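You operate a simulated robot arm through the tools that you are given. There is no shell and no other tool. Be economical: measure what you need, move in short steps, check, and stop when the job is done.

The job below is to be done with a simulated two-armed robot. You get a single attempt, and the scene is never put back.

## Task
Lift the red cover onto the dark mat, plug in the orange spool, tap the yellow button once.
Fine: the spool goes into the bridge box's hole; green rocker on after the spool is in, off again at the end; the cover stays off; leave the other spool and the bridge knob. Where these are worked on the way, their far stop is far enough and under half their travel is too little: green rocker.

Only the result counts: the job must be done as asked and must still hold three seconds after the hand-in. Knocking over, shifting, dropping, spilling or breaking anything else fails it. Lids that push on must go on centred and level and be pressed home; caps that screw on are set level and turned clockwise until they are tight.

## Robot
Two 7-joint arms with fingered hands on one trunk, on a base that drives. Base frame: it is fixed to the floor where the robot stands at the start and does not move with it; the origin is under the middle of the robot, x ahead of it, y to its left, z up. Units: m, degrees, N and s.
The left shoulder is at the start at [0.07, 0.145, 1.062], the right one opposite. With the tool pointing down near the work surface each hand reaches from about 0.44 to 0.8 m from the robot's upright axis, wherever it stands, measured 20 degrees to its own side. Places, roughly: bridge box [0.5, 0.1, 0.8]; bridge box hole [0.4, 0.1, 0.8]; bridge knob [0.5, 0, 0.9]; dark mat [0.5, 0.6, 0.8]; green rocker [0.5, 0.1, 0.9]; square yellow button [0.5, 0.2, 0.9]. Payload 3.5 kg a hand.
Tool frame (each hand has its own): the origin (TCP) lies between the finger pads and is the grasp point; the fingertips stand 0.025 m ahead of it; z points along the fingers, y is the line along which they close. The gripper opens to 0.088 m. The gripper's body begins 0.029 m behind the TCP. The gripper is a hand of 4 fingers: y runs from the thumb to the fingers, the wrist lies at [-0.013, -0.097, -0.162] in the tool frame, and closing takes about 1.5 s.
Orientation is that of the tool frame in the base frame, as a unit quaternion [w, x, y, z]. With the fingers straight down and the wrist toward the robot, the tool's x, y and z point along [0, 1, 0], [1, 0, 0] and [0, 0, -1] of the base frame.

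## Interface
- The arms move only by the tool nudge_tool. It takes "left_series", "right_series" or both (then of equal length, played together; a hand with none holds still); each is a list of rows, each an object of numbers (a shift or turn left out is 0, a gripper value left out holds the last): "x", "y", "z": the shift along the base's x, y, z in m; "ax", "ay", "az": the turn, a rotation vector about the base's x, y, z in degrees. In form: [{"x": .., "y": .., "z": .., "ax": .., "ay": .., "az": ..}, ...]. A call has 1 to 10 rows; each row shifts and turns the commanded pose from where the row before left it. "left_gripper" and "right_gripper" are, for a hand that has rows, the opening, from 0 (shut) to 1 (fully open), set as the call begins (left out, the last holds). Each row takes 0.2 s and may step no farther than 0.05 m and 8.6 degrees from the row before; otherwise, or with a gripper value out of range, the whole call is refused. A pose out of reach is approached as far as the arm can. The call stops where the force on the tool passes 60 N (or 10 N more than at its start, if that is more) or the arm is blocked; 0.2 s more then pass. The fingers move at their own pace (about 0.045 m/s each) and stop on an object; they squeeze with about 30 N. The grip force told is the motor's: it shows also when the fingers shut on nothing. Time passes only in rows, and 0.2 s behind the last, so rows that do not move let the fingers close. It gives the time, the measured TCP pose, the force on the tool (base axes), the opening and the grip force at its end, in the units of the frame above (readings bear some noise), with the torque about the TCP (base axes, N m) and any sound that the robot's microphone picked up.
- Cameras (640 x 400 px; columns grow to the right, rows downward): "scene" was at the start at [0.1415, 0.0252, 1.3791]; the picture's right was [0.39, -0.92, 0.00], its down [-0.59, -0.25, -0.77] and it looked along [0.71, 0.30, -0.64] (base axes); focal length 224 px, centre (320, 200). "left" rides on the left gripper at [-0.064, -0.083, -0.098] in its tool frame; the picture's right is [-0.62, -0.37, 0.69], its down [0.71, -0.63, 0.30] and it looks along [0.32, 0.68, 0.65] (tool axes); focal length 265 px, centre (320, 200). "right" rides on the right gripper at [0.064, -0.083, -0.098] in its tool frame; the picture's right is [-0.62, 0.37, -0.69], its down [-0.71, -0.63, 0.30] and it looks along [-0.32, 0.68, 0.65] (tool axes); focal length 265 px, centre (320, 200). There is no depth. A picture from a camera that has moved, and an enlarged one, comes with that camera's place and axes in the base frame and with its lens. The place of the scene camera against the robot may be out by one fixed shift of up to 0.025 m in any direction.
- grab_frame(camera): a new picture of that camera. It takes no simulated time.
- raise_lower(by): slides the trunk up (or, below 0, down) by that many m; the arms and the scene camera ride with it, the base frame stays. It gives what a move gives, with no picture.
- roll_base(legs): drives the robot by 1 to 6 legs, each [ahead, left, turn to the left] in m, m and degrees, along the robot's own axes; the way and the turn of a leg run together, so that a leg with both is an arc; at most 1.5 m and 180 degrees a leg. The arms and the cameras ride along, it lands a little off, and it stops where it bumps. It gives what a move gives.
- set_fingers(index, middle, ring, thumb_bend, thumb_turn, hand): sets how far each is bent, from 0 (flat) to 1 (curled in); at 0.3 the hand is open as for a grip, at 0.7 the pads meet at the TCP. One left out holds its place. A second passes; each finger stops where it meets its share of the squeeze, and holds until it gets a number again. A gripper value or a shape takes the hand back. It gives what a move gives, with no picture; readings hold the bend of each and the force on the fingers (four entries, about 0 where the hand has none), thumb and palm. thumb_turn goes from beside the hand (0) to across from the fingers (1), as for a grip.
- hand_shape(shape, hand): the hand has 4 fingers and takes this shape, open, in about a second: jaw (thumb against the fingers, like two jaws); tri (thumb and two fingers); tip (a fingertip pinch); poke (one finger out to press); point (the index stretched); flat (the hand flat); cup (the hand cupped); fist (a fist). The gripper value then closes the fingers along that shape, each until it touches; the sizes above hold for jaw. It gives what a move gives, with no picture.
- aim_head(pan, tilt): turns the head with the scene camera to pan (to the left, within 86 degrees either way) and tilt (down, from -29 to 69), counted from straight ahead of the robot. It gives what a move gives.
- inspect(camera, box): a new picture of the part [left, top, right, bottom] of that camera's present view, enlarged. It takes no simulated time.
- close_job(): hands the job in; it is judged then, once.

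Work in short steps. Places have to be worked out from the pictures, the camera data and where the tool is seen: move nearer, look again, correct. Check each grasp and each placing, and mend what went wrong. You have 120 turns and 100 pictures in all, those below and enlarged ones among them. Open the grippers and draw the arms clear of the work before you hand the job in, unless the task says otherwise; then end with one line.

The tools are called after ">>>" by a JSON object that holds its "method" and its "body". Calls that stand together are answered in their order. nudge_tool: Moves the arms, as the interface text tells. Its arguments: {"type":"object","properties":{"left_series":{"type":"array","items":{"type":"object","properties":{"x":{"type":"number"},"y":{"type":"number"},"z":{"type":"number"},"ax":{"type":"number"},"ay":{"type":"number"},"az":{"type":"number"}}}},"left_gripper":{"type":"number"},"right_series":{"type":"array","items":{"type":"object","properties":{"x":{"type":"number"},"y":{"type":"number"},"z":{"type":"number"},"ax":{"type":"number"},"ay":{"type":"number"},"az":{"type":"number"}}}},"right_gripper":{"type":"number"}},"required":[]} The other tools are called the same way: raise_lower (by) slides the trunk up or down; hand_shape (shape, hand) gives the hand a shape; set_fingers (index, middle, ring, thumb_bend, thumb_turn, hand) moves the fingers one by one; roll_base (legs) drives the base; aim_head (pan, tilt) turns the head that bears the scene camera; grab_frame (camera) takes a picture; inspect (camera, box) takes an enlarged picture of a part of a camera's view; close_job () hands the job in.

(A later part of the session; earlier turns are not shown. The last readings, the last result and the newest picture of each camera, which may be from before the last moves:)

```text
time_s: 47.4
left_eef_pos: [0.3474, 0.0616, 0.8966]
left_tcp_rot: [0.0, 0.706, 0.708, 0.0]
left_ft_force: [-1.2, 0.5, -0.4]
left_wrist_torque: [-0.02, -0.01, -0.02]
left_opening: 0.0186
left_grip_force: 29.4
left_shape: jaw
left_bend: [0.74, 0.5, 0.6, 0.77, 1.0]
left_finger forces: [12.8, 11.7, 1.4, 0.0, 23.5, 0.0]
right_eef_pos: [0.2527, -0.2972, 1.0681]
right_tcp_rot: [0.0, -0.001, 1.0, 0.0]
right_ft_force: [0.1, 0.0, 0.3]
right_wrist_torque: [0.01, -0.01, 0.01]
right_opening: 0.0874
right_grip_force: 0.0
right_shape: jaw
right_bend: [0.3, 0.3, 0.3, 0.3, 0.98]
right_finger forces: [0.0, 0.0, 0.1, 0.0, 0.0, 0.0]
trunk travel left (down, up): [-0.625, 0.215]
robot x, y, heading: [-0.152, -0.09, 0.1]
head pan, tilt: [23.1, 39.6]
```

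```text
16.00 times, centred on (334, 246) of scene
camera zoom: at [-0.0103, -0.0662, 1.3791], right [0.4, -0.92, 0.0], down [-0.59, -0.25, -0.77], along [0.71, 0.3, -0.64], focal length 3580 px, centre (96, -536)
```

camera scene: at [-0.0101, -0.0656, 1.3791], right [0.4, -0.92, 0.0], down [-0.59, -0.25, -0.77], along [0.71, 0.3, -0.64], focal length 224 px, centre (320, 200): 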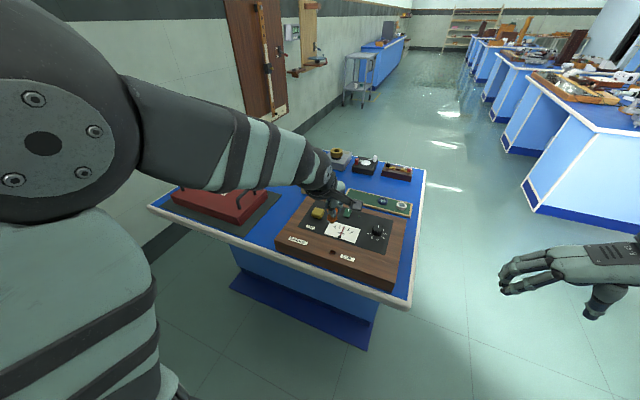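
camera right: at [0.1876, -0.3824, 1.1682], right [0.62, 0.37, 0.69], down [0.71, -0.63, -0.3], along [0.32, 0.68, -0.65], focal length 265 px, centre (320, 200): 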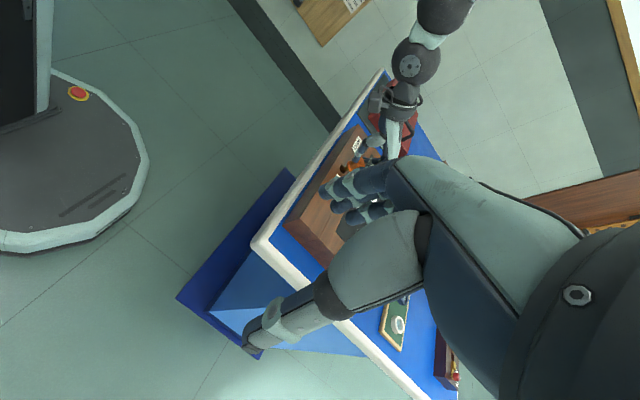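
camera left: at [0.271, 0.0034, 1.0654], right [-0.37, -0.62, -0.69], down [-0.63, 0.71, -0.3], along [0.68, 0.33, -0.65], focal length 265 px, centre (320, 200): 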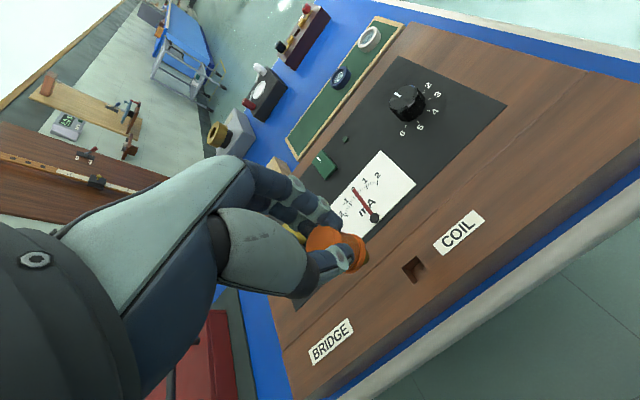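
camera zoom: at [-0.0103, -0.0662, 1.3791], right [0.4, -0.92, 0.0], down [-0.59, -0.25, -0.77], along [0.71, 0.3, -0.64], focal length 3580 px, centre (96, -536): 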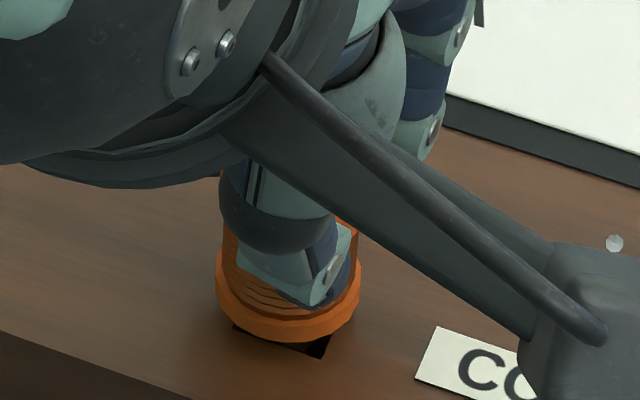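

The pin has entered with no resistance. I'll continue down until the flange seats.

>>> {"method": "nudge_tool", "body": {"left_series": [{"z": -0.003}, {"z": -0.003}, {"z": -0.003}, {"z": -0.003}, {}]}}

>>> {"method": "inspect", "body": {"camera": "scene", "box": [322, 238, 346, 262]}}

>>> {"method": "inspect", "body": {"camera": "left", "box": [310, 210, 410, 285]}}

```text
time_s: 48.6
left_eef_pos: [0.3476, 0.0599, 0.8876]
left_tcp_rot: [0.002, 0.706, 0.709, 0.002]
left_ft_force: [2.4, 0.8, 21.1]
left_wrist_torque: [0.1, -0.35, -0.06]
left_opening: 0.0188
left_grip_force: 29.8
left_shape: jaw
left_bend: [0.75, 0.49, 0.73, 0.78, 1.0]
left_finger forces: [12.9, 13.8, 4.7, 0.1, 20.4, 0.1]
right_eef_pos: [0.2499, -0.2994, 1.07]
right_tcp_rot: [0.001, 0.0, 1.0, 0.001]
right_ft_force: [0.6, -0.4, 0.7]
right_wrist_torque: [0.0, -0.01, 0.01]
right_opening: 0.0876
right_grip_force: 0.1
right_shape: jaw
right_bend: [0.3, 0.3, 0.3, 0.3, 0.98]
right_finger forces: [0.1, 0.0, 0.0, 0.1, 0.0, 0.0]
trunk travel left (down, up): [-0.625, 0.215]
robot x, y, heading: [-0.1538, -0.0898, 0.2]
head pan, tilt: [23.1, 39.6]
```

```text
16.00 times, centred on (334, 250) of scene
camera zoom: at [-0.0129, -0.0675, 1.3796], right [0.4, -0.92, 0.0], down [-0.58, -0.25, -0.77], along [0.71, 0.3, -0.64], focal length 3580 px, centre (96, -600)
```

zoom: 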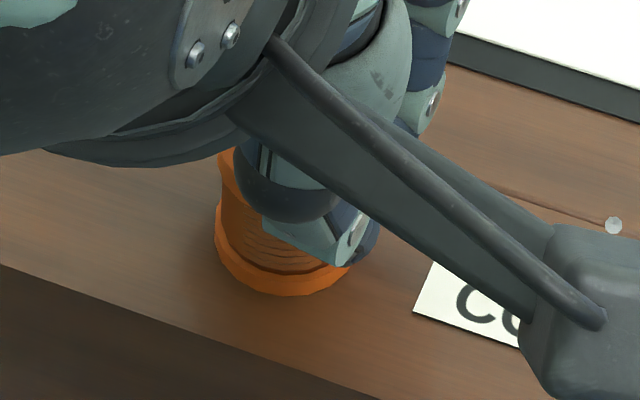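

```text
5.33 times, centred on (360, 248) of left
camera zoom: at [0.2646, -0.0036, 0.9862], right [-0.36, -0.62, -0.7], down [-0.63, 0.71, -0.31], along [0.69, 0.33, -0.65], focal length 1416 px, centre (107, -53)
```

zoom: 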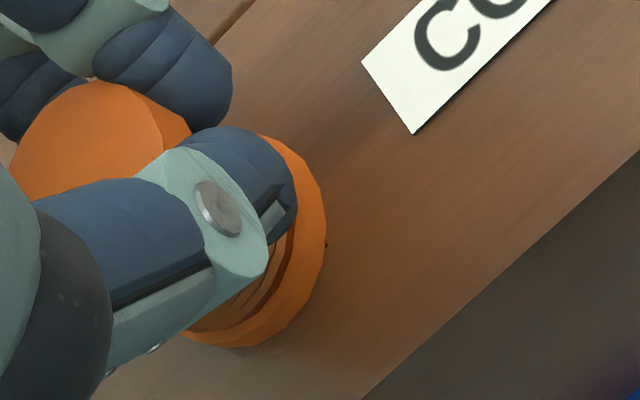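

The flange has met the surface (21 N) and looks seated. I'll release, rise and look.

>>> {"method": "nudge_tool", "body": {"left_series": [{"z": 0.002}, {}, {}, {}, {}, {}, {}, {}], "left_gripper": 1}}

>>> {"method": "nudge_tool", "body": {"left_series": [{"z": 0.01}, {"z": 0.02}, {"z": 0.03}, {"z": 0.04}, {"z": 0.03}, {}]}}

>>> {"method": "inspect", "body": {"camera": "left", "box": [360, 180, 520, 300]}}

>>> {"method": "inspect", "body": {"camera": "scene", "box": [280, 190, 420, 280]}}

```text
time_s: 50.4
left_eef_pos: [0.347, 0.0614, 0.8858]
left_tcp_rot: [0.0, 0.706, 0.708, 0.001]
left_ft_force: [-0.2, 0.0, 0.0]
left_wrist_torque: [0.02, -0.02, 0.0]
left_opening: 0.0875
left_grip_force: 0.0
left_shape: jaw
left_bend: [0.3, 0.3, 0.3, 0.3, 0.98]
left_finger forces: [0.0, 0.0, 0.0, 0.0, 0.0, 0.1]
right_eef_pos: [0.2526, -0.2994, 1.07]
right_tcp_rot: [0.0, 0.0, 1.0, 0.001]
right_ft_force: [-0.4, -0.8, 0.7]
right_wrist_torque: [0.01, 0.0, -0.01]
right_opening: 0.0874
right_grip_force: 0.1
right_shape: jaw
right_bend: [0.3, 0.3, 0.3, 0.3, 0.98]
right_finger forces: [0.0, 0.1, 0.0, 0.0, 0.1, 0.0]
trunk travel left (down, up): [-0.625, 0.215]
robot x, y, heading: [-0.1517, -0.092, -0.2]
head pan, tilt: [23.1, 39.6]
```

```text
time_s: 51.8
left_eef_pos: [0.3486, 0.0636, 1.0182]
left_tcp_rot: [0.0, 0.706, 0.709, -0.001]
left_ft_force: [-0.4, 0.1, -0.2]
left_wrist_torque: [-0.02, 0.02, -0.02]
left_opening: 0.0876
left_grip_force: 0.1
left_shape: jaw
left_bend: [0.3, 0.3, 0.3, 0.3, 0.98]
left_finger forces: [0.1, 0.0, 0.0, 0.0, 0.0, 0.0]
right_eef_pos: [0.2518, -0.2993, 1.0688]
right_tcp_rot: [-0.001, 0.0, 1.0, 0.0]
right_ft_force: [0.8, -0.1, 0.8]
right_wrist_torque: [-0.01, -0.03, 0.01]
right_opening: 0.0876
right_grip_force: 0.1
right_shape: jaw
right_bend: [0.3, 0.3, 0.3, 0.3, 0.98]
right_finger forces: [0.1, 0.0, 0.1, 0.0, 0.0, 0.0]
trunk travel left (down, up): [-0.625, 0.215]
robot x, y, heading: [-0.1521, -0.0909, 0.2]
head pan, tilt: [23.1, 39.6]
```

```text
3.33 times, centred on (440, 240) of left
camera zoom: at [0.267, -0.0011, 1.1164], right [-0.37, -0.62, -0.69], down [-0.63, 0.71, -0.3], along [0.68, 0.33, -0.65], focal length 885 px, centre (-80, 67)
```

zoom: 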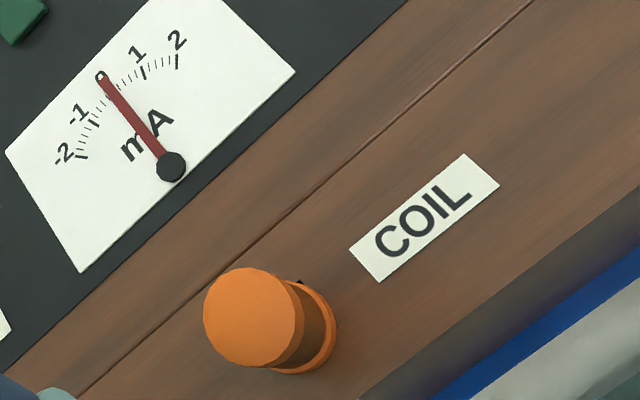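

```text
4.44 times, centred on (350, 235) of scene
camera zoom: at [-0.0098, -0.0662, 1.3791], right [0.4, -0.92, 0.0], down [-0.59, -0.25, -0.77], along [0.71, 0.3, -0.64], focal length 994 px, centre (187, 44)
```

zoom: 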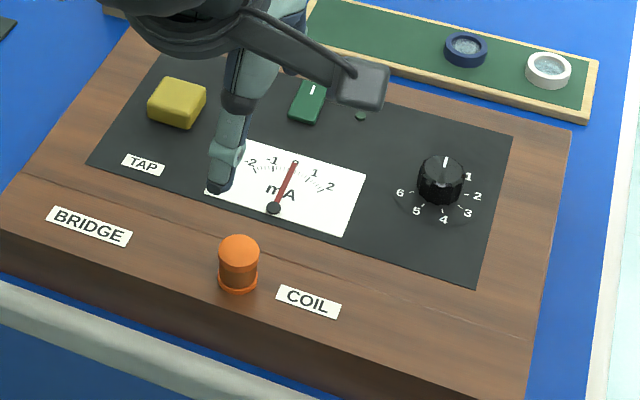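

The spool stands upright with its flange flush. Next, the rocker: I'll move the left hand to poke shape, up over the rocker region, and see where the fingertip sits.

>>> {"method": "hand_shape", "body": {"hand": "left", "shape": "poke"}}

>>> {"method": "nudge_tool", "body": {"left_series": [{"x": 0.04}, {"x": 0.04}, {"x": 0.04}, {}]}}

>>> {"method": "grab_frame", "body": {"camera": "left"}}

>>> {"method": "inspect", "body": {"camera": "scene", "box": [270, 150, 430, 270]}}

```text
time_s: 52.7
left_eef_pos: [0.3489, 0.0627, 1.0172]
left_tcp_rot: [0.0, 0.706, 0.708, 0.001]
left_ft_force: [-0.8, 0.7, 0.0]
left_wrist_torque: [0.0, -0.01, 0.01]
left_opening: 0.0
left_grip_force: 0.1
left_shape: poke
left_bend: [0.7, 0.7, 0.99, 1.0, 1.0]
left_finger forces: [0.0, 0.0, 0.0, 0.1, 0.0, 0.1]
right_eef_pos: [0.2521, -0.2981, 1.0688]
right_tcp_rot: [0.0, -0.001, 1.0, 0.0]
right_ft_force: [0.7, -0.6, -0.2]
right_wrist_torque: [0.0, -0.02, -0.03]
right_opening: 0.0874
right_grip_force: 0.2
right_shape: jaw
right_bend: [0.3, 0.3, 0.3, 0.3, 0.98]
right_finger forces: [0.0, 0.0, 0.1, 0.0, 0.0, 0.1]
trunk travel left (down, up): [-0.625, 0.215]
robot x, y, heading: [-0.154, -0.0906, 0.1]
head pan, tilt: [23.1, 39.6]
```

```text
time_s: 53.7
left_eef_pos: [0.4677, 0.0618, 1.019]
left_tcp_rot: [0.0, 0.706, 0.708, 0.0]
left_ft_force: [0.7, -0.9, 1.3]
left_wrist_torque: [-0.01, -0.03, 0.01]
left_opening: 0.0003
left_grip_force: 0.0
left_shape: poke
left_bend: [0.7, 0.7, 0.99, 1.0, 1.0]
left_finger forces: [0.0, 0.0, 0.0, 0.0, 0.0, 0.0]
right_eef_pos: [0.2514, -0.2994, 1.0694]
right_tcp_rot: [0.0, 0.0, 1.0, 0.0]
right_ft_force: [0.7, 0.1, -0.5]
right_wrist_torque: [0.01, -0.02, 0.0]
right_opening: 0.0877
right_grip_force: 0.1
right_shape: jaw
right_bend: [0.3, 0.3, 0.3, 0.3, 0.98]
right_finger forces: [0.0, 0.1, 0.0, 0.0, 0.1, 0.0]
trunk travel left (down, up): [-0.625, 0.215]
robot x, y, heading: [-0.152, -0.0932, 0.1]
head pan, tilt: [23.1, 39.6]
```

```text
35 pictures are left
camera left: at [0.3843, -0.0019, 1.1187], right [-0.37, -0.62, -0.69], down [-0.63, 0.71, -0.3], along [0.68, 0.33, -0.65], focal length 265 px, centre (320, 200)
```

left: 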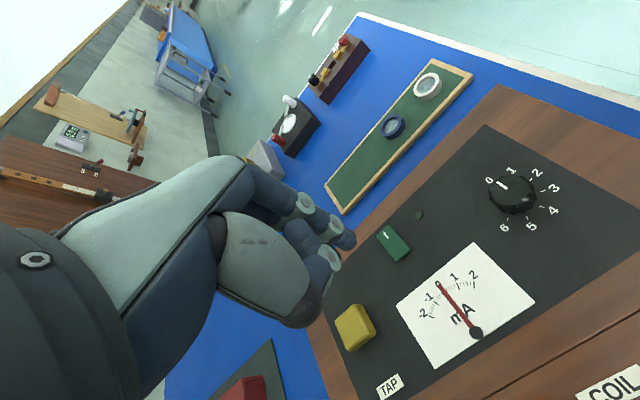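

```text
3.33 times, centred on (350, 210) of scene
camera zoom: at [-0.0112, -0.0663, 1.3792], right [0.4, -0.92, 0.0], down [-0.59, -0.25, -0.77], along [0.71, 0.3, -0.64], focal length 746 px, centre (220, 167)
```

zoom: 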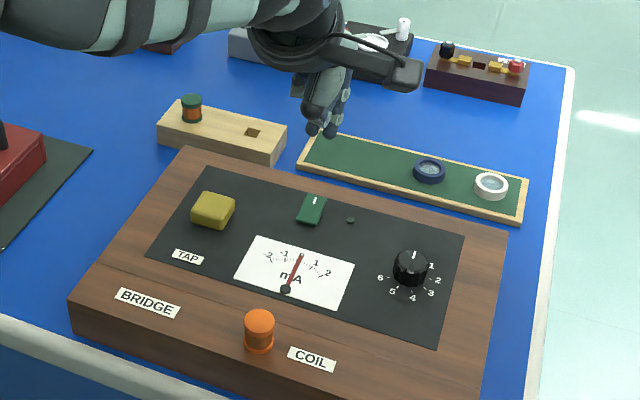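

I'll enlarge the poking fingers to see which tip leads.

>>> {"method": "inspect", "body": {"camera": "left", "box": [270, 180, 430, 300]}}

>>> {"method": "inspect", "body": {"camera": "scene", "box": [330, 160, 380, 200]}}

```text
3.33 times, centred on (350, 240) of left
camera zoom: at [0.3843, -0.0019, 1.1187], right [-0.37, -0.62, -0.69], down [-0.63, 0.71, -0.3], along [0.68, 0.33, -0.65], focal length 885 px, centre (220, 67)
```

zoom: 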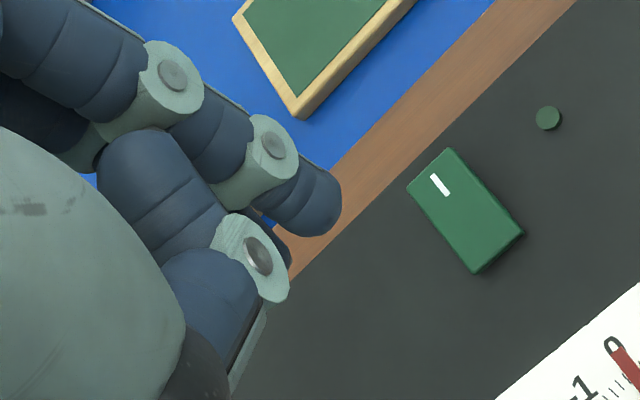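

```text
10.00 times, centred on (355, 180) of scene
camera zoom: at [-0.0112, -0.0663, 1.3792], right [0.4, -0.92, 0.0], down [-0.59, -0.25, -0.77], along [0.71, 0.3, -0.64], focal length 2237 px, centre (-30, 400)
```

zoom: 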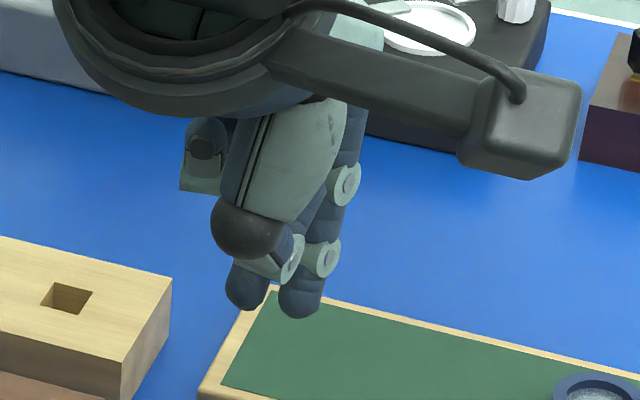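

Two fingertips lead equally. I'll curl the middle finger so that only the index leads.

>>> {"method": "set_fingers", "body": {"hand": "left", "index": 0.6, "middle": 1.0, "ring": 1.0, "thumb_bend": 1.0}}

>>> {"method": "inspect", "body": {"camera": "left", "box": [270, 180, 430, 300]}}

>>> {"method": "inspect", "body": {"camera": "scene", "box": [330, 160, 380, 200]}}

```text
time_s: 54.7
left_eef_pos: [0.4673, 0.0609, 1.0197]
left_tcp_rot: [-0.001, 0.707, 0.708, 0.0]
left_ft_force: [0.4, 0.4, -0.4]
left_wrist_torque: [0.02, 0.03, 0.02]
left_opening: 0.0158
left_grip_force: 0.0
left_shape: fingers
left_bend: [0.41, 1.0, 1.0, 1.0, 1.0]
left_finger forces: [0.0, 0.0, 0.0, 0.0, 0.0, 0.0]
right_eef_pos: [0.2515, -0.2979, 1.0686]
right_tcp_rot: [0.001, 0.0, 1.0, 0.0]
right_ft_force: [-1.3, -0.6, -0.1]
right_wrist_torque: [0.0, -0.01, 0.02]
right_opening: 0.0877
right_grip_force: 0.0
right_shape: jaw
right_bend: [0.3, 0.3, 0.3, 0.3, 0.98]
right_finger forces: [0.0, 0.0, 0.0, 0.1, 0.0, 0.0]
trunk travel left (down, up): [-0.625, 0.215]
robot x, y, heading: [-0.1554, -0.0907, 0.1]
head pan, tilt: [23.1, 39.6]
```

```text
3.33 times, centred on (350, 240) of left
camera zoom: at [0.3847, -0.0019, 1.1184], right [-0.37, -0.62, -0.69], down [-0.63, 0.71, -0.3], along [0.68, 0.33, -0.65], focal length 885 px, centre (220, 67)
```

zoom: 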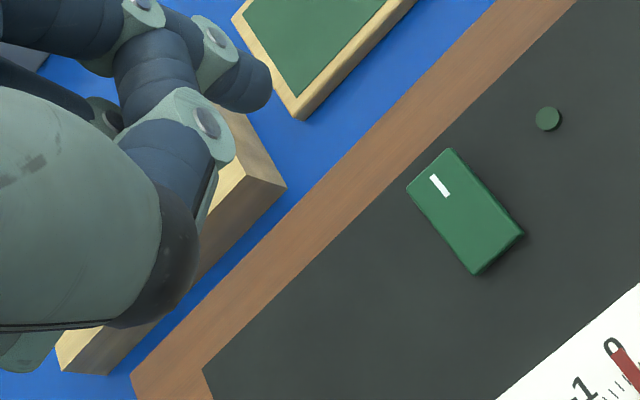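

```text
10.00 times, centred on (355, 180) of scene
camera zoom: at [-0.0103, -0.0663, 1.3791], right [0.4, -0.92, 0.0], down [-0.59, -0.25, -0.77], along [0.71, 0.3, -0.64], focal length 2237 px, centre (-30, 400)
```

zoom: 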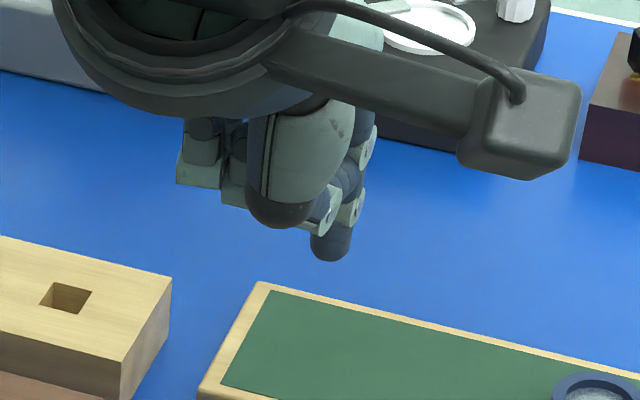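

The index opened more than wanted; I'll command 0.7 so the tip lies under the TCP.

>>> {"method": "set_fingers", "body": {"hand": "left", "index": 0.7}}

>>> {"method": "inspect", "body": {"camera": "left", "box": [270, 180, 430, 300]}}

>>> {"method": "inspect", "body": {"camera": "scene", "box": [330, 160, 380, 200]}}

```text
time_s: 55.7
left_eef_pos: [0.4682, 0.0624, 1.019]
left_tcp_rot: [0.0, 0.706, 0.708, 0.001]
left_ft_force: [0.4, -0.5, -0.5]
left_wrist_torque: [0.02, 0.0, 0.01]
left_opening: 0.0146
left_grip_force: 0.0
left_shape: fingers
left_bend: [0.4, 1.0, 1.0, 0.98, 1.0]
left_finger forces: [0.0, 0.0, 0.1, 0.0, 0.1, 0.0]
right_eef_pos: [0.2506, -0.2982, 1.069]
right_tcp_rot: [0.001, 0.0, 1.0, -0.001]
right_ft_force: [0.1, 0.4, -0.7]
right_wrist_torque: [-0.01, -0.04, 0.01]
right_opening: 0.0877
right_grip_force: 0.1
right_shape: jaw
right_bend: [0.3, 0.3, 0.3, 0.3, 0.98]
right_finger forces: [0.0, 0.0, 0.0, 0.0, 0.1, 0.0]
trunk travel left (down, up): [-0.625, 0.215]
robot x, y, heading: [-0.1539, -0.0923, 0.2]
head pan, tilt: [23.1, 39.6]
```

```text
3.33 times, centred on (350, 240) of left
camera zoom: at [0.3847, -0.0019, 1.1184], right [-0.37, -0.62, -0.69], down [-0.63, 0.71, -0.3], along [0.68, 0.33, -0.65], focal length 885 px, centre (220, 67)
```

zoom: 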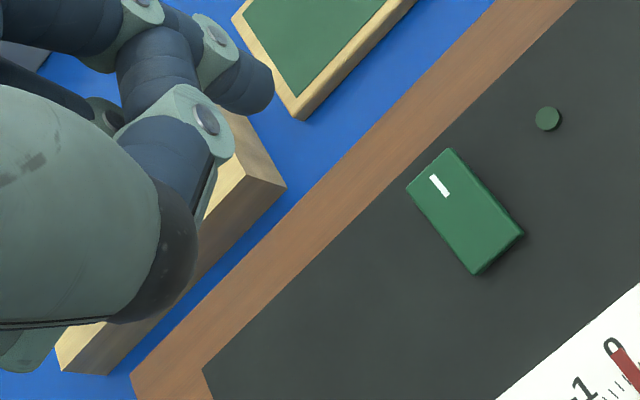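

```text
10.00 times, centred on (355, 180) of scene
camera zoom: at [-0.0102, -0.0663, 1.3791], right [0.4, -0.92, 0.0], down [-0.59, -0.25, -0.77], along [0.71, 0.3, -0.64], focal length 2237 px, centre (-30, 400)
```

zoom: 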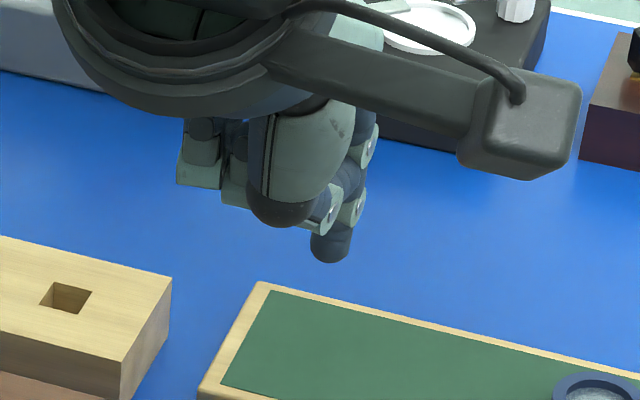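

The curled thumb blocks the index. The poke shape's two adjacent tips sit right under the TCP (about 25 mm ahead), which serves as a blunt presser. The rocker spans x 0.505–0.545 at y≈0.079, z≈0.86, with its "I" mark at the far end. I'll go above that end.

>>> {"method": "hand_shape", "body": {"hand": "left", "shape": "poke"}}

>>> {"method": "nudge_tool", "body": {"left_series": [{"x": 0.035, "y": 0.008}, {"x": 0.034, "y": 0.009}, {"z": -0.04}, {"z": -0.04}, {"z": -0.02}, {}]}}

>>> {"method": "inspect", "body": {"camera": "left", "box": [270, 180, 430, 300]}}

>>> {"method": "inspect", "body": {"camera": "scene", "box": [315, 180, 375, 225]}}

```text
time_s: 56.6
left_eef_pos: [0.4672, 0.0624, 1.0185]
left_tcp_rot: [0.001, 0.706, 0.708, -0.001]
left_ft_force: [0.3, 0.1, -0.6]
left_wrist_torque: [-0.02, -0.01, 0.02]
left_opening: 0.0
left_grip_force: 0.0
left_shape: poke
left_bend: [0.7, 0.7, 0.99, 1.0, 1.0]
left_finger forces: [0.0, 0.1, 0.0, 0.0, 0.0, 0.1]
right_eef_pos: [0.2512, -0.2984, 1.0688]
right_tcp_rot: [0.0, 0.0, 1.0, -0.001]
right_ft_force: [0.8, -1.0, 0.3]
right_wrist_torque: [0.0, 0.01, 0.0]
right_opening: 0.0876
right_grip_force: 0.0
right_shape: jaw
right_bend: [0.3, 0.3, 0.3, 0.3, 0.98]
right_finger forces: [0.1, 0.0, 0.0, 0.1, 0.0, 0.0]
trunk travel left (down, up): [-0.625, 0.215]
robot x, y, heading: [-0.1514, -0.0903, 0.1]
head pan, tilt: [23.1, 39.6]
```

```text
time_s: 58.0
left_eef_pos: [0.535, 0.0782, 0.9191]
left_tcp_rot: [0.001, 0.705, 0.709, 0.0]
left_ft_force: [0.1, -0.2, 0.2]
left_wrist_torque: [-0.05, -0.02, 0.0]
left_opening: 0.0001
left_grip_force: 0.1
left_shape: poke
left_bend: [0.7, 0.7, 0.99, 1.0, 1.0]
left_finger forces: [0.0, 0.0, 0.0, 0.1, 0.0, 0.1]
right_eef_pos: [0.2511, -0.2995, 1.0686]
right_tcp_rot: [0.0, 0.0, 1.0, 0.001]
right_ft_force: [0.2, -0.4, 0.0]
right_wrist_torque: [-0.04, 0.05, 0.0]
right_opening: 0.0876
right_grip_force: 0.0
right_shape: jaw
right_bend: [0.3, 0.3, 0.3, 0.3, 0.98]
right_finger forces: [0.0, 0.1, 0.0, 0.0, 0.1, 0.0]
trunk travel left (down, up): [-0.625, 0.215]
robot x, y, heading: [-0.1501, -0.0927, 0.3]
head pan, tilt: [23.1, 39.6]
```

```text
3.33 times, centred on (350, 240) of left
camera zoom: at [0.4529, 0.0148, 1.0171], right [-0.37, -0.62, -0.69], down [-0.63, 0.71, -0.3], along [0.68, 0.33, -0.65], focal length 885 px, centre (220, 67)
```

zoom: 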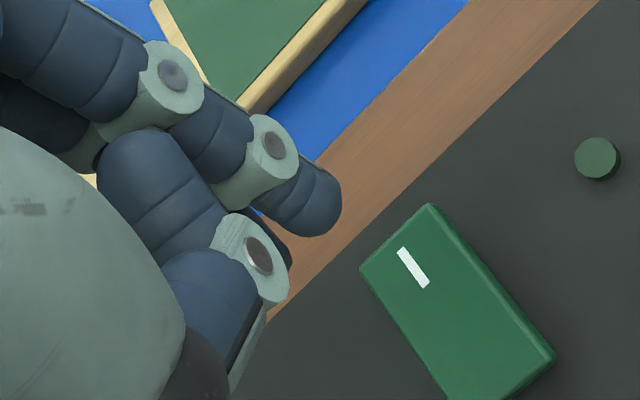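

```text
8.89 times, centred on (345, 202) of scene
camera zoom: at [-0.0107, -0.0664, 1.3792], right [0.4, -0.92, 0.0], down [-0.59, -0.25, -0.77], along [0.71, 0.3, -0.64], focal length 1989 px, centre (98, 178)
```

zoom: 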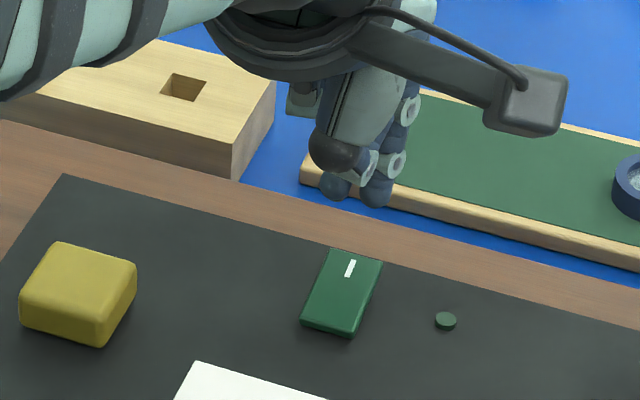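

The tips will land on the marked far end. I'll lower close, then press with small steps.

>>> {"method": "nudge_tool", "body": {"left_series": [{"x": -0.001, "z": -0.01}, {"z": -0.008}, {"z": -0.004}, {"z": -0.003}, {"z": -0.003}, {}]}}

>>> {"method": "inspect", "body": {"camera": "left", "box": [270, 180, 430, 300]}}

```text
time_s: 59.4
left_eef_pos: [0.5348, 0.0794, 0.8894]
left_tcp_rot: [0.0, 0.706, 0.708, -0.001]
left_ft_force: [-0.6, -0.1, 0.2]
left_wrist_torque: [0.01, 0.01, -0.02]
left_opening: 0.0
left_grip_force: 0.1
left_shape: poke
left_bend: [0.7, 0.7, 0.99, 1.0, 1.0]
left_finger forces: [0.0, 0.1, 0.1, 0.1, 0.0, 0.0]
right_eef_pos: [0.2513, -0.2983, 1.0704]
right_tcp_rot: [0.0, 0.0, 1.0, -0.001]
right_ft_force: [-0.1, -0.3, 0.0]
right_wrist_torque: [0.03, -0.01, -0.01]
right_opening: 0.0877
right_grip_force: 0.0
right_shape: jaw
right_bend: [0.3, 0.3, 0.3, 0.3, 0.98]
right_finger forces: [0.1, 0.0, 0.0, 0.0, 0.0, 0.0]
trunk travel left (down, up): [-0.625, 0.215]
robot x, y, heading: [-0.151, -0.0894, 0.2]
head pan, tilt: [23.1, 39.6]
```

```text
3.33 times, centred on (350, 240) of left
camera zoom: at [0.4531, 0.0144, 0.9882], right [-0.37, -0.62, -0.69], down [-0.63, 0.71, -0.3], along [0.68, 0.33, -0.65], focal length 885 px, centre (220, 67)
```

zoom: 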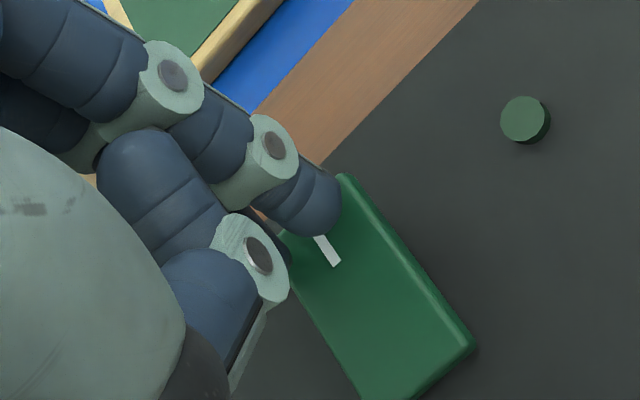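

Almost in contact over the mark. I'll press further in 2 mm steps.

>>> {"method": "nudge_tool", "body": {"left_series": [{"z": -0.002}, {"z": -0.002}, {"z": -0.002}, {"z": -0.002}, {}]}}

>>> {"method": "inspect", "body": {"camera": "left", "box": [270, 180, 430, 300]}}

```text
time_s: 60.6
left_eef_pos: [0.5369, 0.0785, 0.8832]
left_tcp_rot: [0.002, 0.706, 0.708, 0.002]
left_ft_force: [3.5, 0.9, 11.2]
left_wrist_torque: [0.12, -0.06, -0.02]
left_opening: 0.0
left_grip_force: 0.1
left_shape: poke
left_bend: [0.7, 0.7, 0.99, 1.0, 1.0]
left_finger forces: [0.0, 11.7, 0.0, 0.0, 0.0, 0.0]
right_eef_pos: [0.2496, -0.2987, 1.069]
right_tcp_rot: [0.001, 0.0, 1.0, 0.001]
right_ft_force: [-0.1, 0.1, 0.1]
right_wrist_torque: [-0.02, -0.01, -0.01]
right_opening: 0.0876
right_grip_force: 0.0
right_shape: jaw
right_bend: [0.3, 0.3, 0.3, 0.3, 0.98]
right_finger forces: [0.0, 0.0, 0.1, 0.0, 0.0, 0.1]
trunk travel left (down, up): [-0.625, 0.215]
robot x, y, heading: [-0.1552, -0.0927, -0.0]
head pan, tilt: [23.1, 39.6]
```

```text
3.33 times, centred on (350, 240) of left
camera zoom: at [0.4525, 0.0141, 0.982], right [-0.36, -0.62, -0.69], down [-0.63, 0.71, -0.31], along [0.69, 0.33, -0.65], focal length 885 px, centre (220, 67)
```

zoom: 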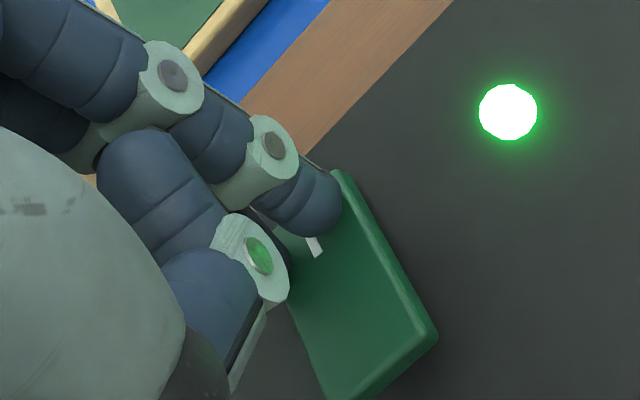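

The lamp lit. I'll press 2 mm more to reach the stop, then lift and check the lamp stays on.

>>> {"method": "nudge_tool", "body": {"left_series": [{"z": -0.002}, {}, {"z": 0.01}, {"z": 0.02}, {"z": 0.03}, {}]}}

>>> {"method": "inspect", "body": {"camera": "left", "box": [270, 180, 510, 330]}}

```text
time_s: 62.0
left_eef_pos: [0.5364, 0.0771, 0.9366]
left_tcp_rot: [-0.001, 0.706, 0.708, -0.001]
left_ft_force: [0.5, 0.4, -0.2]
left_wrist_torque: [0.0, -0.05, 0.0]
left_opening: 0.0
left_grip_force: 0.1
left_shape: poke
left_bend: [0.7, 0.7, 0.99, 1.0, 1.0]
left_finger forces: [0.0, 0.1, 0.0, 0.0, 0.0, 0.0]
right_eef_pos: [0.2523, -0.2986, 1.0697]
right_tcp_rot: [-0.001, 0.0, 1.0, 0.001]
right_ft_force: [0.5, -0.5, 0.2]
right_wrist_torque: [0.0, -0.03, 0.02]
right_opening: 0.0875
right_grip_force: 0.1
right_shape: jaw
right_bend: [0.3, 0.3, 0.3, 0.3, 0.98]
right_finger forces: [0.0, 0.1, 0.1, 0.0, 0.0, 0.0]
trunk travel left (down, up): [-0.625, 0.215]
robot x, y, heading: [-0.1532, -0.0907, -0.1]
head pan, tilt: [23.1, 39.6]
```

```text
2.67 times, centred on (390, 255) of left
camera zoom: at [0.4535, 0.0137, 1.0364], right [-0.37, -0.62, -0.69], down [-0.63, 0.71, -0.3], along [0.68, 0.33, -0.66], focal length 708 px, centre (133, 53)
```

zoom: 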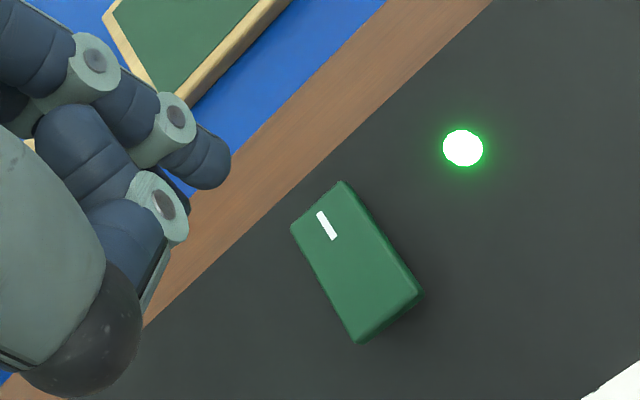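

The rocker is on and latched. The button is at about (0.479, 0.166, top≈0.87). I'll move above it at safe height and check.

>>> {"method": "nudge_tool", "body": {"left_series": [{"z": 0.02}, {"x": -0.019, "y": 0.03}, {"x": -0.019, "y": 0.03}, {"x": -0.019, "y": 0.029}, {"z": -0.02}, {}]}}

>>> {"method": "inspect", "body": {"camera": "left", "box": [270, 180, 510, 330]}}

>>> {"method": "inspect", "body": {"camera": "scene", "box": [285, 180, 365, 240]}}

```text
time_s: 63.4
left_eef_pos: [0.4792, 0.1657, 0.9397]
left_tcp_rot: [-0.001, 0.706, 0.708, 0.0]
left_ft_force: [-0.8, -0.2, -0.5]
left_wrist_torque: [0.02, -0.03, 0.0]
left_opening: 0.0
left_grip_force: 0.0
left_shape: poke
left_bend: [0.7, 0.7, 0.99, 1.0, 1.0]
left_finger forces: [0.0, 0.0, 0.0, 0.2, 0.0, 0.1]
right_eef_pos: [0.252, -0.2985, 1.0701]
right_tcp_rot: [0.0, -0.001, 1.0, 0.0]
right_ft_force: [-0.2, -0.3, 0.1]
right_wrist_torque: [-0.01, 0.02, -0.02]
right_opening: 0.0877
right_grip_force: 0.0
right_shape: jaw
right_bend: [0.3, 0.3, 0.3, 0.3, 0.98]
right_finger forces: [0.0, 0.0, 0.0, 0.0, 0.1, 0.0]
trunk travel left (down, up): [-0.625, 0.215]
robot x, y, heading: [-0.1515, -0.0925, 0.1]
head pan, tilt: [23.1, 39.6]
```

```text
2.67 times, centred on (390, 255) of left
camera zoom: at [0.396, 0.1024, 1.0384], right [-0.37, -0.62, -0.69], down [-0.63, 0.71, -0.3], along [0.68, 0.33, -0.65], focal length 708 px, centre (133, 53)
```

zoom: 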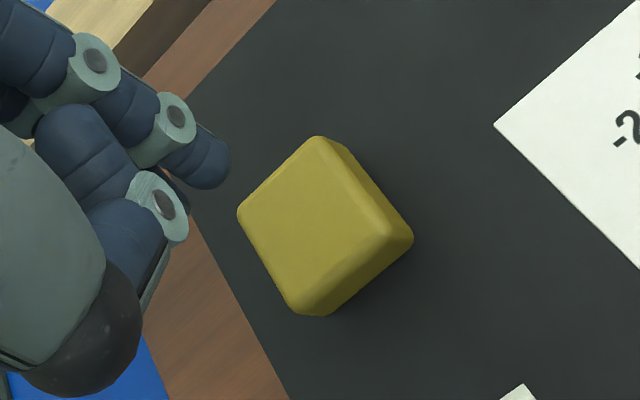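

```text
6.67 times, centred on (325, 210) of scene
camera zoom: at [-0.0108, -0.0664, 1.3792], right [0.4, -0.92, 0.0], down [-0.59, -0.25, -0.77], along [0.71, 0.3, -0.64], focal length 1492 px, centre (287, 133)
```

zoom: 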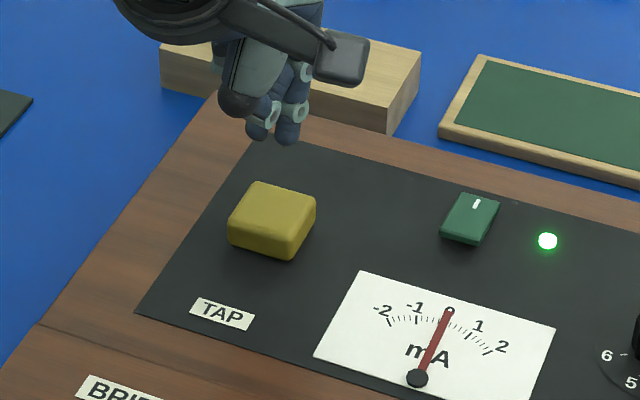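

The tips are aligned over the button centre. I'll descend close to it.

>>> {"method": "nudge_tool", "body": {"left_series": [{"z": -0.015}, {"z": -0.012}, {"z": -0.008}, {}]}}

>>> {"method": "inspect", "body": {"camera": "left", "box": [270, 180, 430, 300]}}

```text
time_s: 64.4
left_eef_pos: [0.4782, 0.166, 0.9037]
left_tcp_rot: [0.001, 0.706, 0.709, 0.0]
left_ft_force: [0.2, -1.1, -0.2]
left_wrist_torque: [-0.01, -0.01, 0.04]
left_opening: 0.0
left_grip_force: 0.1
left_shape: poke
left_bend: [0.7, 0.7, 0.99, 1.0, 1.0]
left_finger forces: [0.1, 0.0, 0.0, 0.0, 0.0, 0.0]
right_eef_pos: [0.2513, -0.2981, 1.0694]
right_tcp_rot: [0.0, 0.0, 1.0, 0.0]
right_ft_force: [0.0, 0.0, 0.7]
right_wrist_torque: [0.01, 0.0, -0.01]
right_opening: 0.0876
right_grip_force: 0.1
right_shape: jaw
right_bend: [0.3, 0.3, 0.3, 0.3, 0.98]
right_finger forces: [0.0, 0.0, 0.1, 0.0, 0.0, 0.0]
trunk travel left (down, up): [-0.625, 0.215]
robot x, y, heading: [-0.1502, -0.0884, 0.1]
head pan, tilt: [23.1, 39.6]
```

```text
3.33 times, centred on (350, 240) of left
camera zoom: at [0.3956, 0.1025, 1.0034], right [-0.37, -0.62, -0.69], down [-0.63, 0.71, -0.3], along [0.68, 0.33, -0.65], focal length 885 px, centre (220, 67)
```

zoom: 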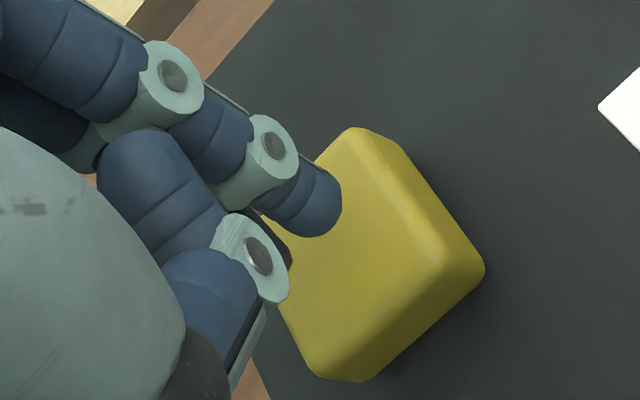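

Close to contact. I'll press down in small steps, monotonically, so it registers only once.

>>> {"method": "nudge_tool", "body": {"left_series": [{"z": -0.003}, {"z": -0.003}, {"z": -0.002}, {"z": -0.002}, {"z": -0.002}, {}]}}

>>> {"method": "inspect", "body": {"camera": "left", "box": [270, 180, 430, 300]}}

```text
time_s: 65.8
left_eef_pos: [0.4782, 0.1666, 0.8913]
left_tcp_rot: [0.0, 0.706, 0.708, 0.0]
left_ft_force: [0.2, 0.4, 2.2]
left_wrist_torque: [-0.01, -0.03, 0.0]
left_opening: 0.0
left_grip_force: 0.0
left_shape: poke
left_bend: [0.7, 0.7, 0.99, 1.0, 1.0]
left_finger forces: [0.0, 2.0, 0.0, 0.0, 0.0, 0.0]
right_eef_pos: [0.2526, -0.299, 1.0689]
right_tcp_rot: [-0.001, 0.0, 1.0, 0.0]
right_ft_force: [-0.2, 0.3, 0.8]
right_wrist_torque: [0.0, -0.01, -0.02]
right_opening: 0.0876
right_grip_force: 0.1
right_shape: jaw
right_bend: [0.3, 0.3, 0.3, 0.3, 0.98]
right_finger forces: [0.0, 0.0, 0.0, 0.0, 0.0, 0.1]
trunk travel left (down, up): [-0.625, 0.215]
robot x, y, heading: [-0.1521, -0.089, -0.0]
head pan, tilt: [23.1, 39.6]
```

```text
3.33 times, centred on (350, 240) of left
camera zoom: at [0.3961, 0.103, 0.9911], right [-0.37, -0.62, -0.69], down [-0.63, 0.71, -0.3], along [0.68, 0.33, -0.65], focal length 885 px, centre (220, 67)
```

zoom: 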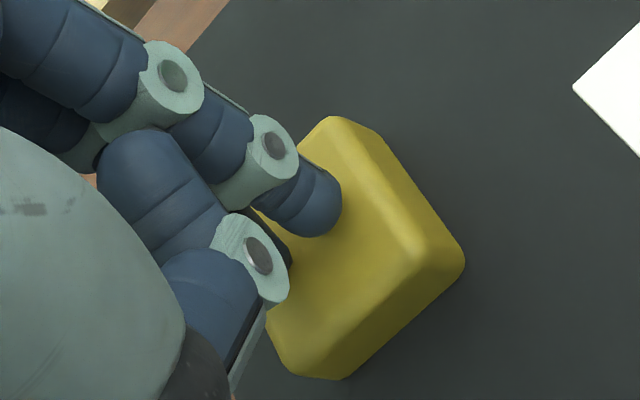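

Spring contact has begun (2 N). I'll keep pressing a few more millimetres.

>>> {"method": "nudge_tool", "body": {"left_series": [{"z": -0.002}, {"z": -0.002}, {}]}}

```text
time_s: 66.6
left_eef_pos: [0.4786, 0.1669, 0.8882]
left_tcp_rot: [0.001, 0.706, 0.708, 0.001]
left_ft_force: [1.0, -1.7, 4.7]
left_wrist_torque: [-0.01, -0.03, -0.01]
left_opening: 0.0
left_grip_force: 0.1
left_shape: poke
left_bend: [0.7, 0.7, 0.99, 1.0, 1.0]
left_finger forces: [0.1, 3.8, 0.0, 0.0, 0.1, 0.0]
right_eef_pos: [0.2502, -0.2971, 1.0691]
right_tcp_rot: [-0.001, 0.0, 1.0, 0.001]
right_ft_force: [-0.3, -0.4, 0.4]
right_wrist_torque: [0.02, -0.01, 0.0]
right_opening: 0.0876
right_grip_force: 0.1
right_shape: jaw
right_bend: [0.3, 0.3, 0.3, 0.3, 0.98]
right_finger forces: [0.1, 0.0, 0.0, 0.1, 0.1, 0.1]
trunk travel left (down, up): [-0.625, 0.215]
robot x, y, heading: [-0.1499, -0.0925, 0.1]
head pan, tilt: [23.1, 39.6]
heard: click
```

A click was heard, so the tap registered. I'll lift straight off and look at the panel.

>>> {"method": "nudge_tool", "body": {"left_series": [{"z": 0.01}, {"z": 0.02}, {"z": 0.03}, {"z": 0.01}, {}]}}

>>> {"method": "inspect", "body": {"camera": "scene", "box": [270, 170, 420, 270]}}

```text
time_s: 67.8
left_eef_pos: [0.4796, 0.1674, 0.9576]
left_tcp_rot: [0.0, 0.706, 0.708, -0.001]
left_ft_force: [0.6, 0.2, -0.8]
left_wrist_torque: [-0.01, -0.01, 0.0]
left_opening: 0.0
left_grip_force: 0.0
left_shape: poke
left_bend: [0.7, 0.7, 0.99, 1.0, 1.0]
left_finger forces: [0.1, 0.0, 0.0, 0.1, 0.0, 0.0]
right_eef_pos: [0.2522, -0.2985, 1.0684]
right_tcp_rot: [0.0, 0.0, 1.0, 0.0]
right_ft_force: [0.3, 0.0, -0.8]
right_wrist_torque: [0.0, 0.01, 0.01]
right_opening: 0.0875
right_grip_force: 0.1
right_shape: jaw
right_bend: [0.3, 0.3, 0.3, 0.3, 0.98]
right_finger forces: [0.1, 0.1, 0.0, 0.0, 0.0, 0.0]
trunk travel left (down, up): [-0.625, 0.215]
robot x, y, heading: [-0.1516, -0.0935, 0.1]
head pan, tilt: [23.1, 39.6]
```

```text
4.00 times, centred on (345, 220) of scene
camera zoom: at [-0.0102, -0.0662, 1.3791], right [0.4, -0.92, 0.0], down [-0.59, -0.25, -0.77], along [0.71, 0.3, -0.64], focal length 895 px, centre (220, 120)
```

zoom: 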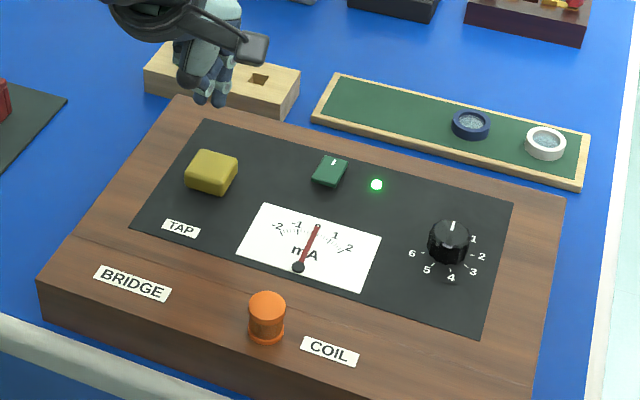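

The lamp is still on and the button is back up. Next I'll press the rocker's near end (x≈0.513) to turn it off, and first hover there.

>>> {"method": "nudge_tool", "body": {"left_series": [{"x": 0.011, "y": -0.03}, {"x": 0.011, "y": -0.03}, {"x": 0.0115, "y": -0.0285}, {"z": -0.02}, {"z": -0.02}, {"z": -0.012}, {}]}}

>>> {"method": "inspect", "body": {"camera": "left", "box": [270, 180, 430, 300]}}

```text
time_s: 69.4
left_eef_pos: [0.5122, 0.0769, 0.905]
left_tcp_rot: [0.0, 0.706, 0.708, 0.0]
left_ft_force: [0.6, 0.4, -0.5]
left_wrist_torque: [0.0, 0.03, 0.04]
left_opening: 0.0
left_grip_force: 0.1
left_shape: poke
left_bend: [0.7, 0.7, 0.99, 1.0, 1.0]
left_finger forces: [0.0, 0.0, 0.1, 0.0, 0.1, 0.0]
right_eef_pos: [0.2525, -0.2976, 1.0702]
right_tcp_rot: [0.0, 0.0, 1.0, 0.0]
right_ft_force: [-0.3, -0.6, 0.2]
right_wrist_torque: [-0.01, -0.01, -0.01]
right_opening: 0.0875
right_grip_force: 0.1
right_shape: jaw
right_bend: [0.3, 0.3, 0.3, 0.3, 0.98]
right_finger forces: [0.0, 0.0, 0.1, 0.1, 0.0, 0.1]
trunk travel left (down, up): [-0.625, 0.215]
robot x, y, heading: [-0.1516, -0.0966, 0.1]
head pan, tilt: [23.1, 39.6]
```

```text
3.33 times, centred on (350, 240) of left
camera zoom: at [0.4298, 0.014, 1.0054], right [-0.37, -0.62, -0.69], down [-0.63, 0.71, -0.3], along [0.68, 0.33, -0.65], focal length 885 px, centre (220, 67)
```

zoom: 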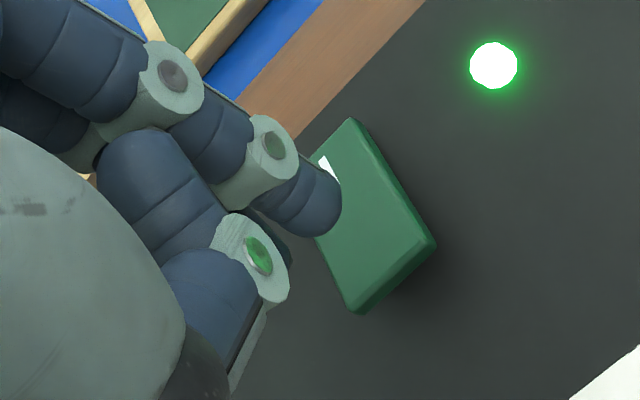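

The landing point would be slightly left and near the middle, so I'll shift by (-5, -5) mm to hit the near half squarely, then press.

>>> {"method": "nudge_tool", "body": {"left_series": [{"x": -0.005, "y": -0.005}, {"z": -0.004}, {"z": -0.003}, {"z": -0.002}, {"z": -0.002}, {}]}}

>>> {"method": "inspect", "body": {"camera": "left", "box": [270, 180, 430, 300]}}

```text
time_s: 70.8
left_eef_pos: [0.5075, 0.0739, 0.8947]
left_tcp_rot: [0.001, 0.706, 0.709, 0.0]
left_ft_force: [0.9, -0.2, -0.2]
left_wrist_torque: [-0.01, 0.01, 0.01]
left_opening: 0.0002
left_grip_force: 0.1
left_shape: poke
left_bend: [0.7, 0.7, 0.99, 1.0, 1.0]
left_finger forces: [0.1, 0.1, 0.0, 0.0, 0.0, 0.0]
right_eef_pos: [0.2505, -0.2984, 1.0703]
right_tcp_rot: [0.001, 0.0, 1.0, 0.0]
right_ft_force: [-0.2, 0.2, -0.4]
right_wrist_torque: [0.03, 0.05, -0.02]
right_opening: 0.0879
right_grip_force: 0.1
right_shape: jaw
right_bend: [0.3, 0.3, 0.3, 0.3, 0.98]
right_finger forces: [0.0, 0.1, 0.0, 0.0, 0.1, 0.0]
trunk travel left (down, up): [-0.625, 0.215]
robot x, y, heading: [-0.1515, -0.0913, -0.1]
head pan, tilt: [23.1, 39.6]
```

```text
3.33 times, centred on (350, 240) of left
camera zoom: at [0.4248, 0.0106, 0.9941], right [-0.37, -0.62, -0.69], down [-0.63, 0.71, -0.3], along [0.68, 0.33, -0.65], focal length 885 px, centre (220, 67)
```

zoom: 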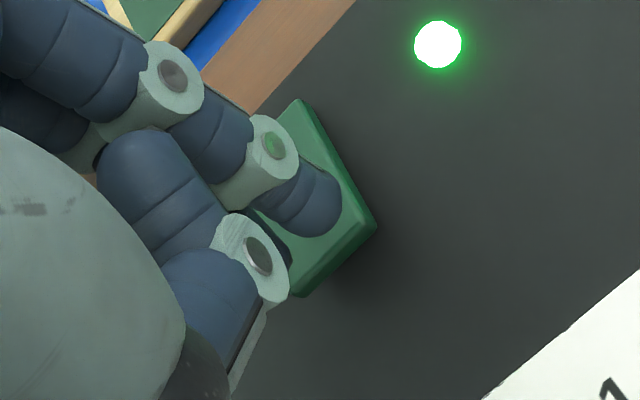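

The tips sit over the near end, so I'll press on.

>>> {"method": "nudge_tool", "body": {"left_series": [{"z": -0.002}, {"z": -0.002}, {"z": -0.002}, {"z": -0.002}, {"z": -0.002}, {}]}}

>>> {"method": "inspect", "body": {"camera": "left", "box": [270, 180, 430, 300]}}

```text
time_s: 72.2
left_eef_pos: [0.5074, 0.074, 0.8849]
left_tcp_rot: [-0.001, 0.706, 0.709, -0.001]
left_ft_force: [0.2, 0.5, -0.5]
left_wrist_torque: [0.03, 0.0, 0.02]
left_opening: 0.0001
left_grip_force: 0.1
left_shape: poke
left_bend: [0.7, 0.7, 0.99, 1.0, 1.0]
left_finger forces: [0.1, 0.0, 0.1, 0.0, 0.0, 0.0]
right_eef_pos: [0.2509, -0.2987, 1.0698]
right_tcp_rot: [0.0, 0.0, 1.0, 0.0]
right_ft_force: [1.0, 0.5, -0.1]
right_wrist_torque: [-0.01, 0.02, -0.07]
right_opening: 0.0876
right_grip_force: 0.0
right_shape: jaw
right_bend: [0.3, 0.3, 0.3, 0.3, 0.98]
right_finger forces: [0.0, 0.0, 0.0, 0.0, 0.0, 0.0]
trunk travel left (down, up): [-0.625, 0.215]
robot x, y, heading: [-0.1487, -0.0882, 0.0]
head pan, tilt: [23.1, 39.6]
```

```text
3.33 times, centred on (350, 240) of left
camera zoom: at [0.4242, 0.01, 0.9839], right [-0.37, -0.62, -0.69], down [-0.63, 0.71, -0.3], along [0.68, 0.33, -0.65], focal length 885 px, centre (220, 67)
```

zoom: 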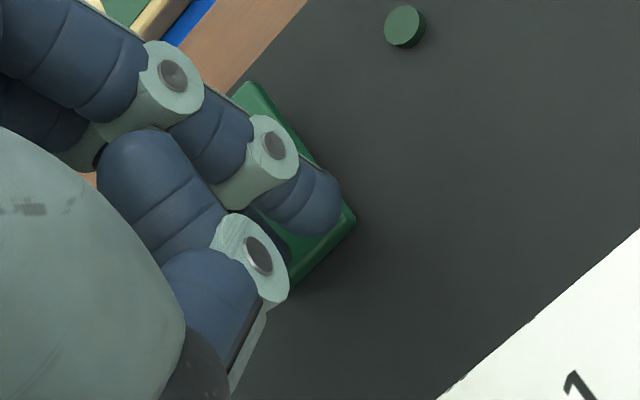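

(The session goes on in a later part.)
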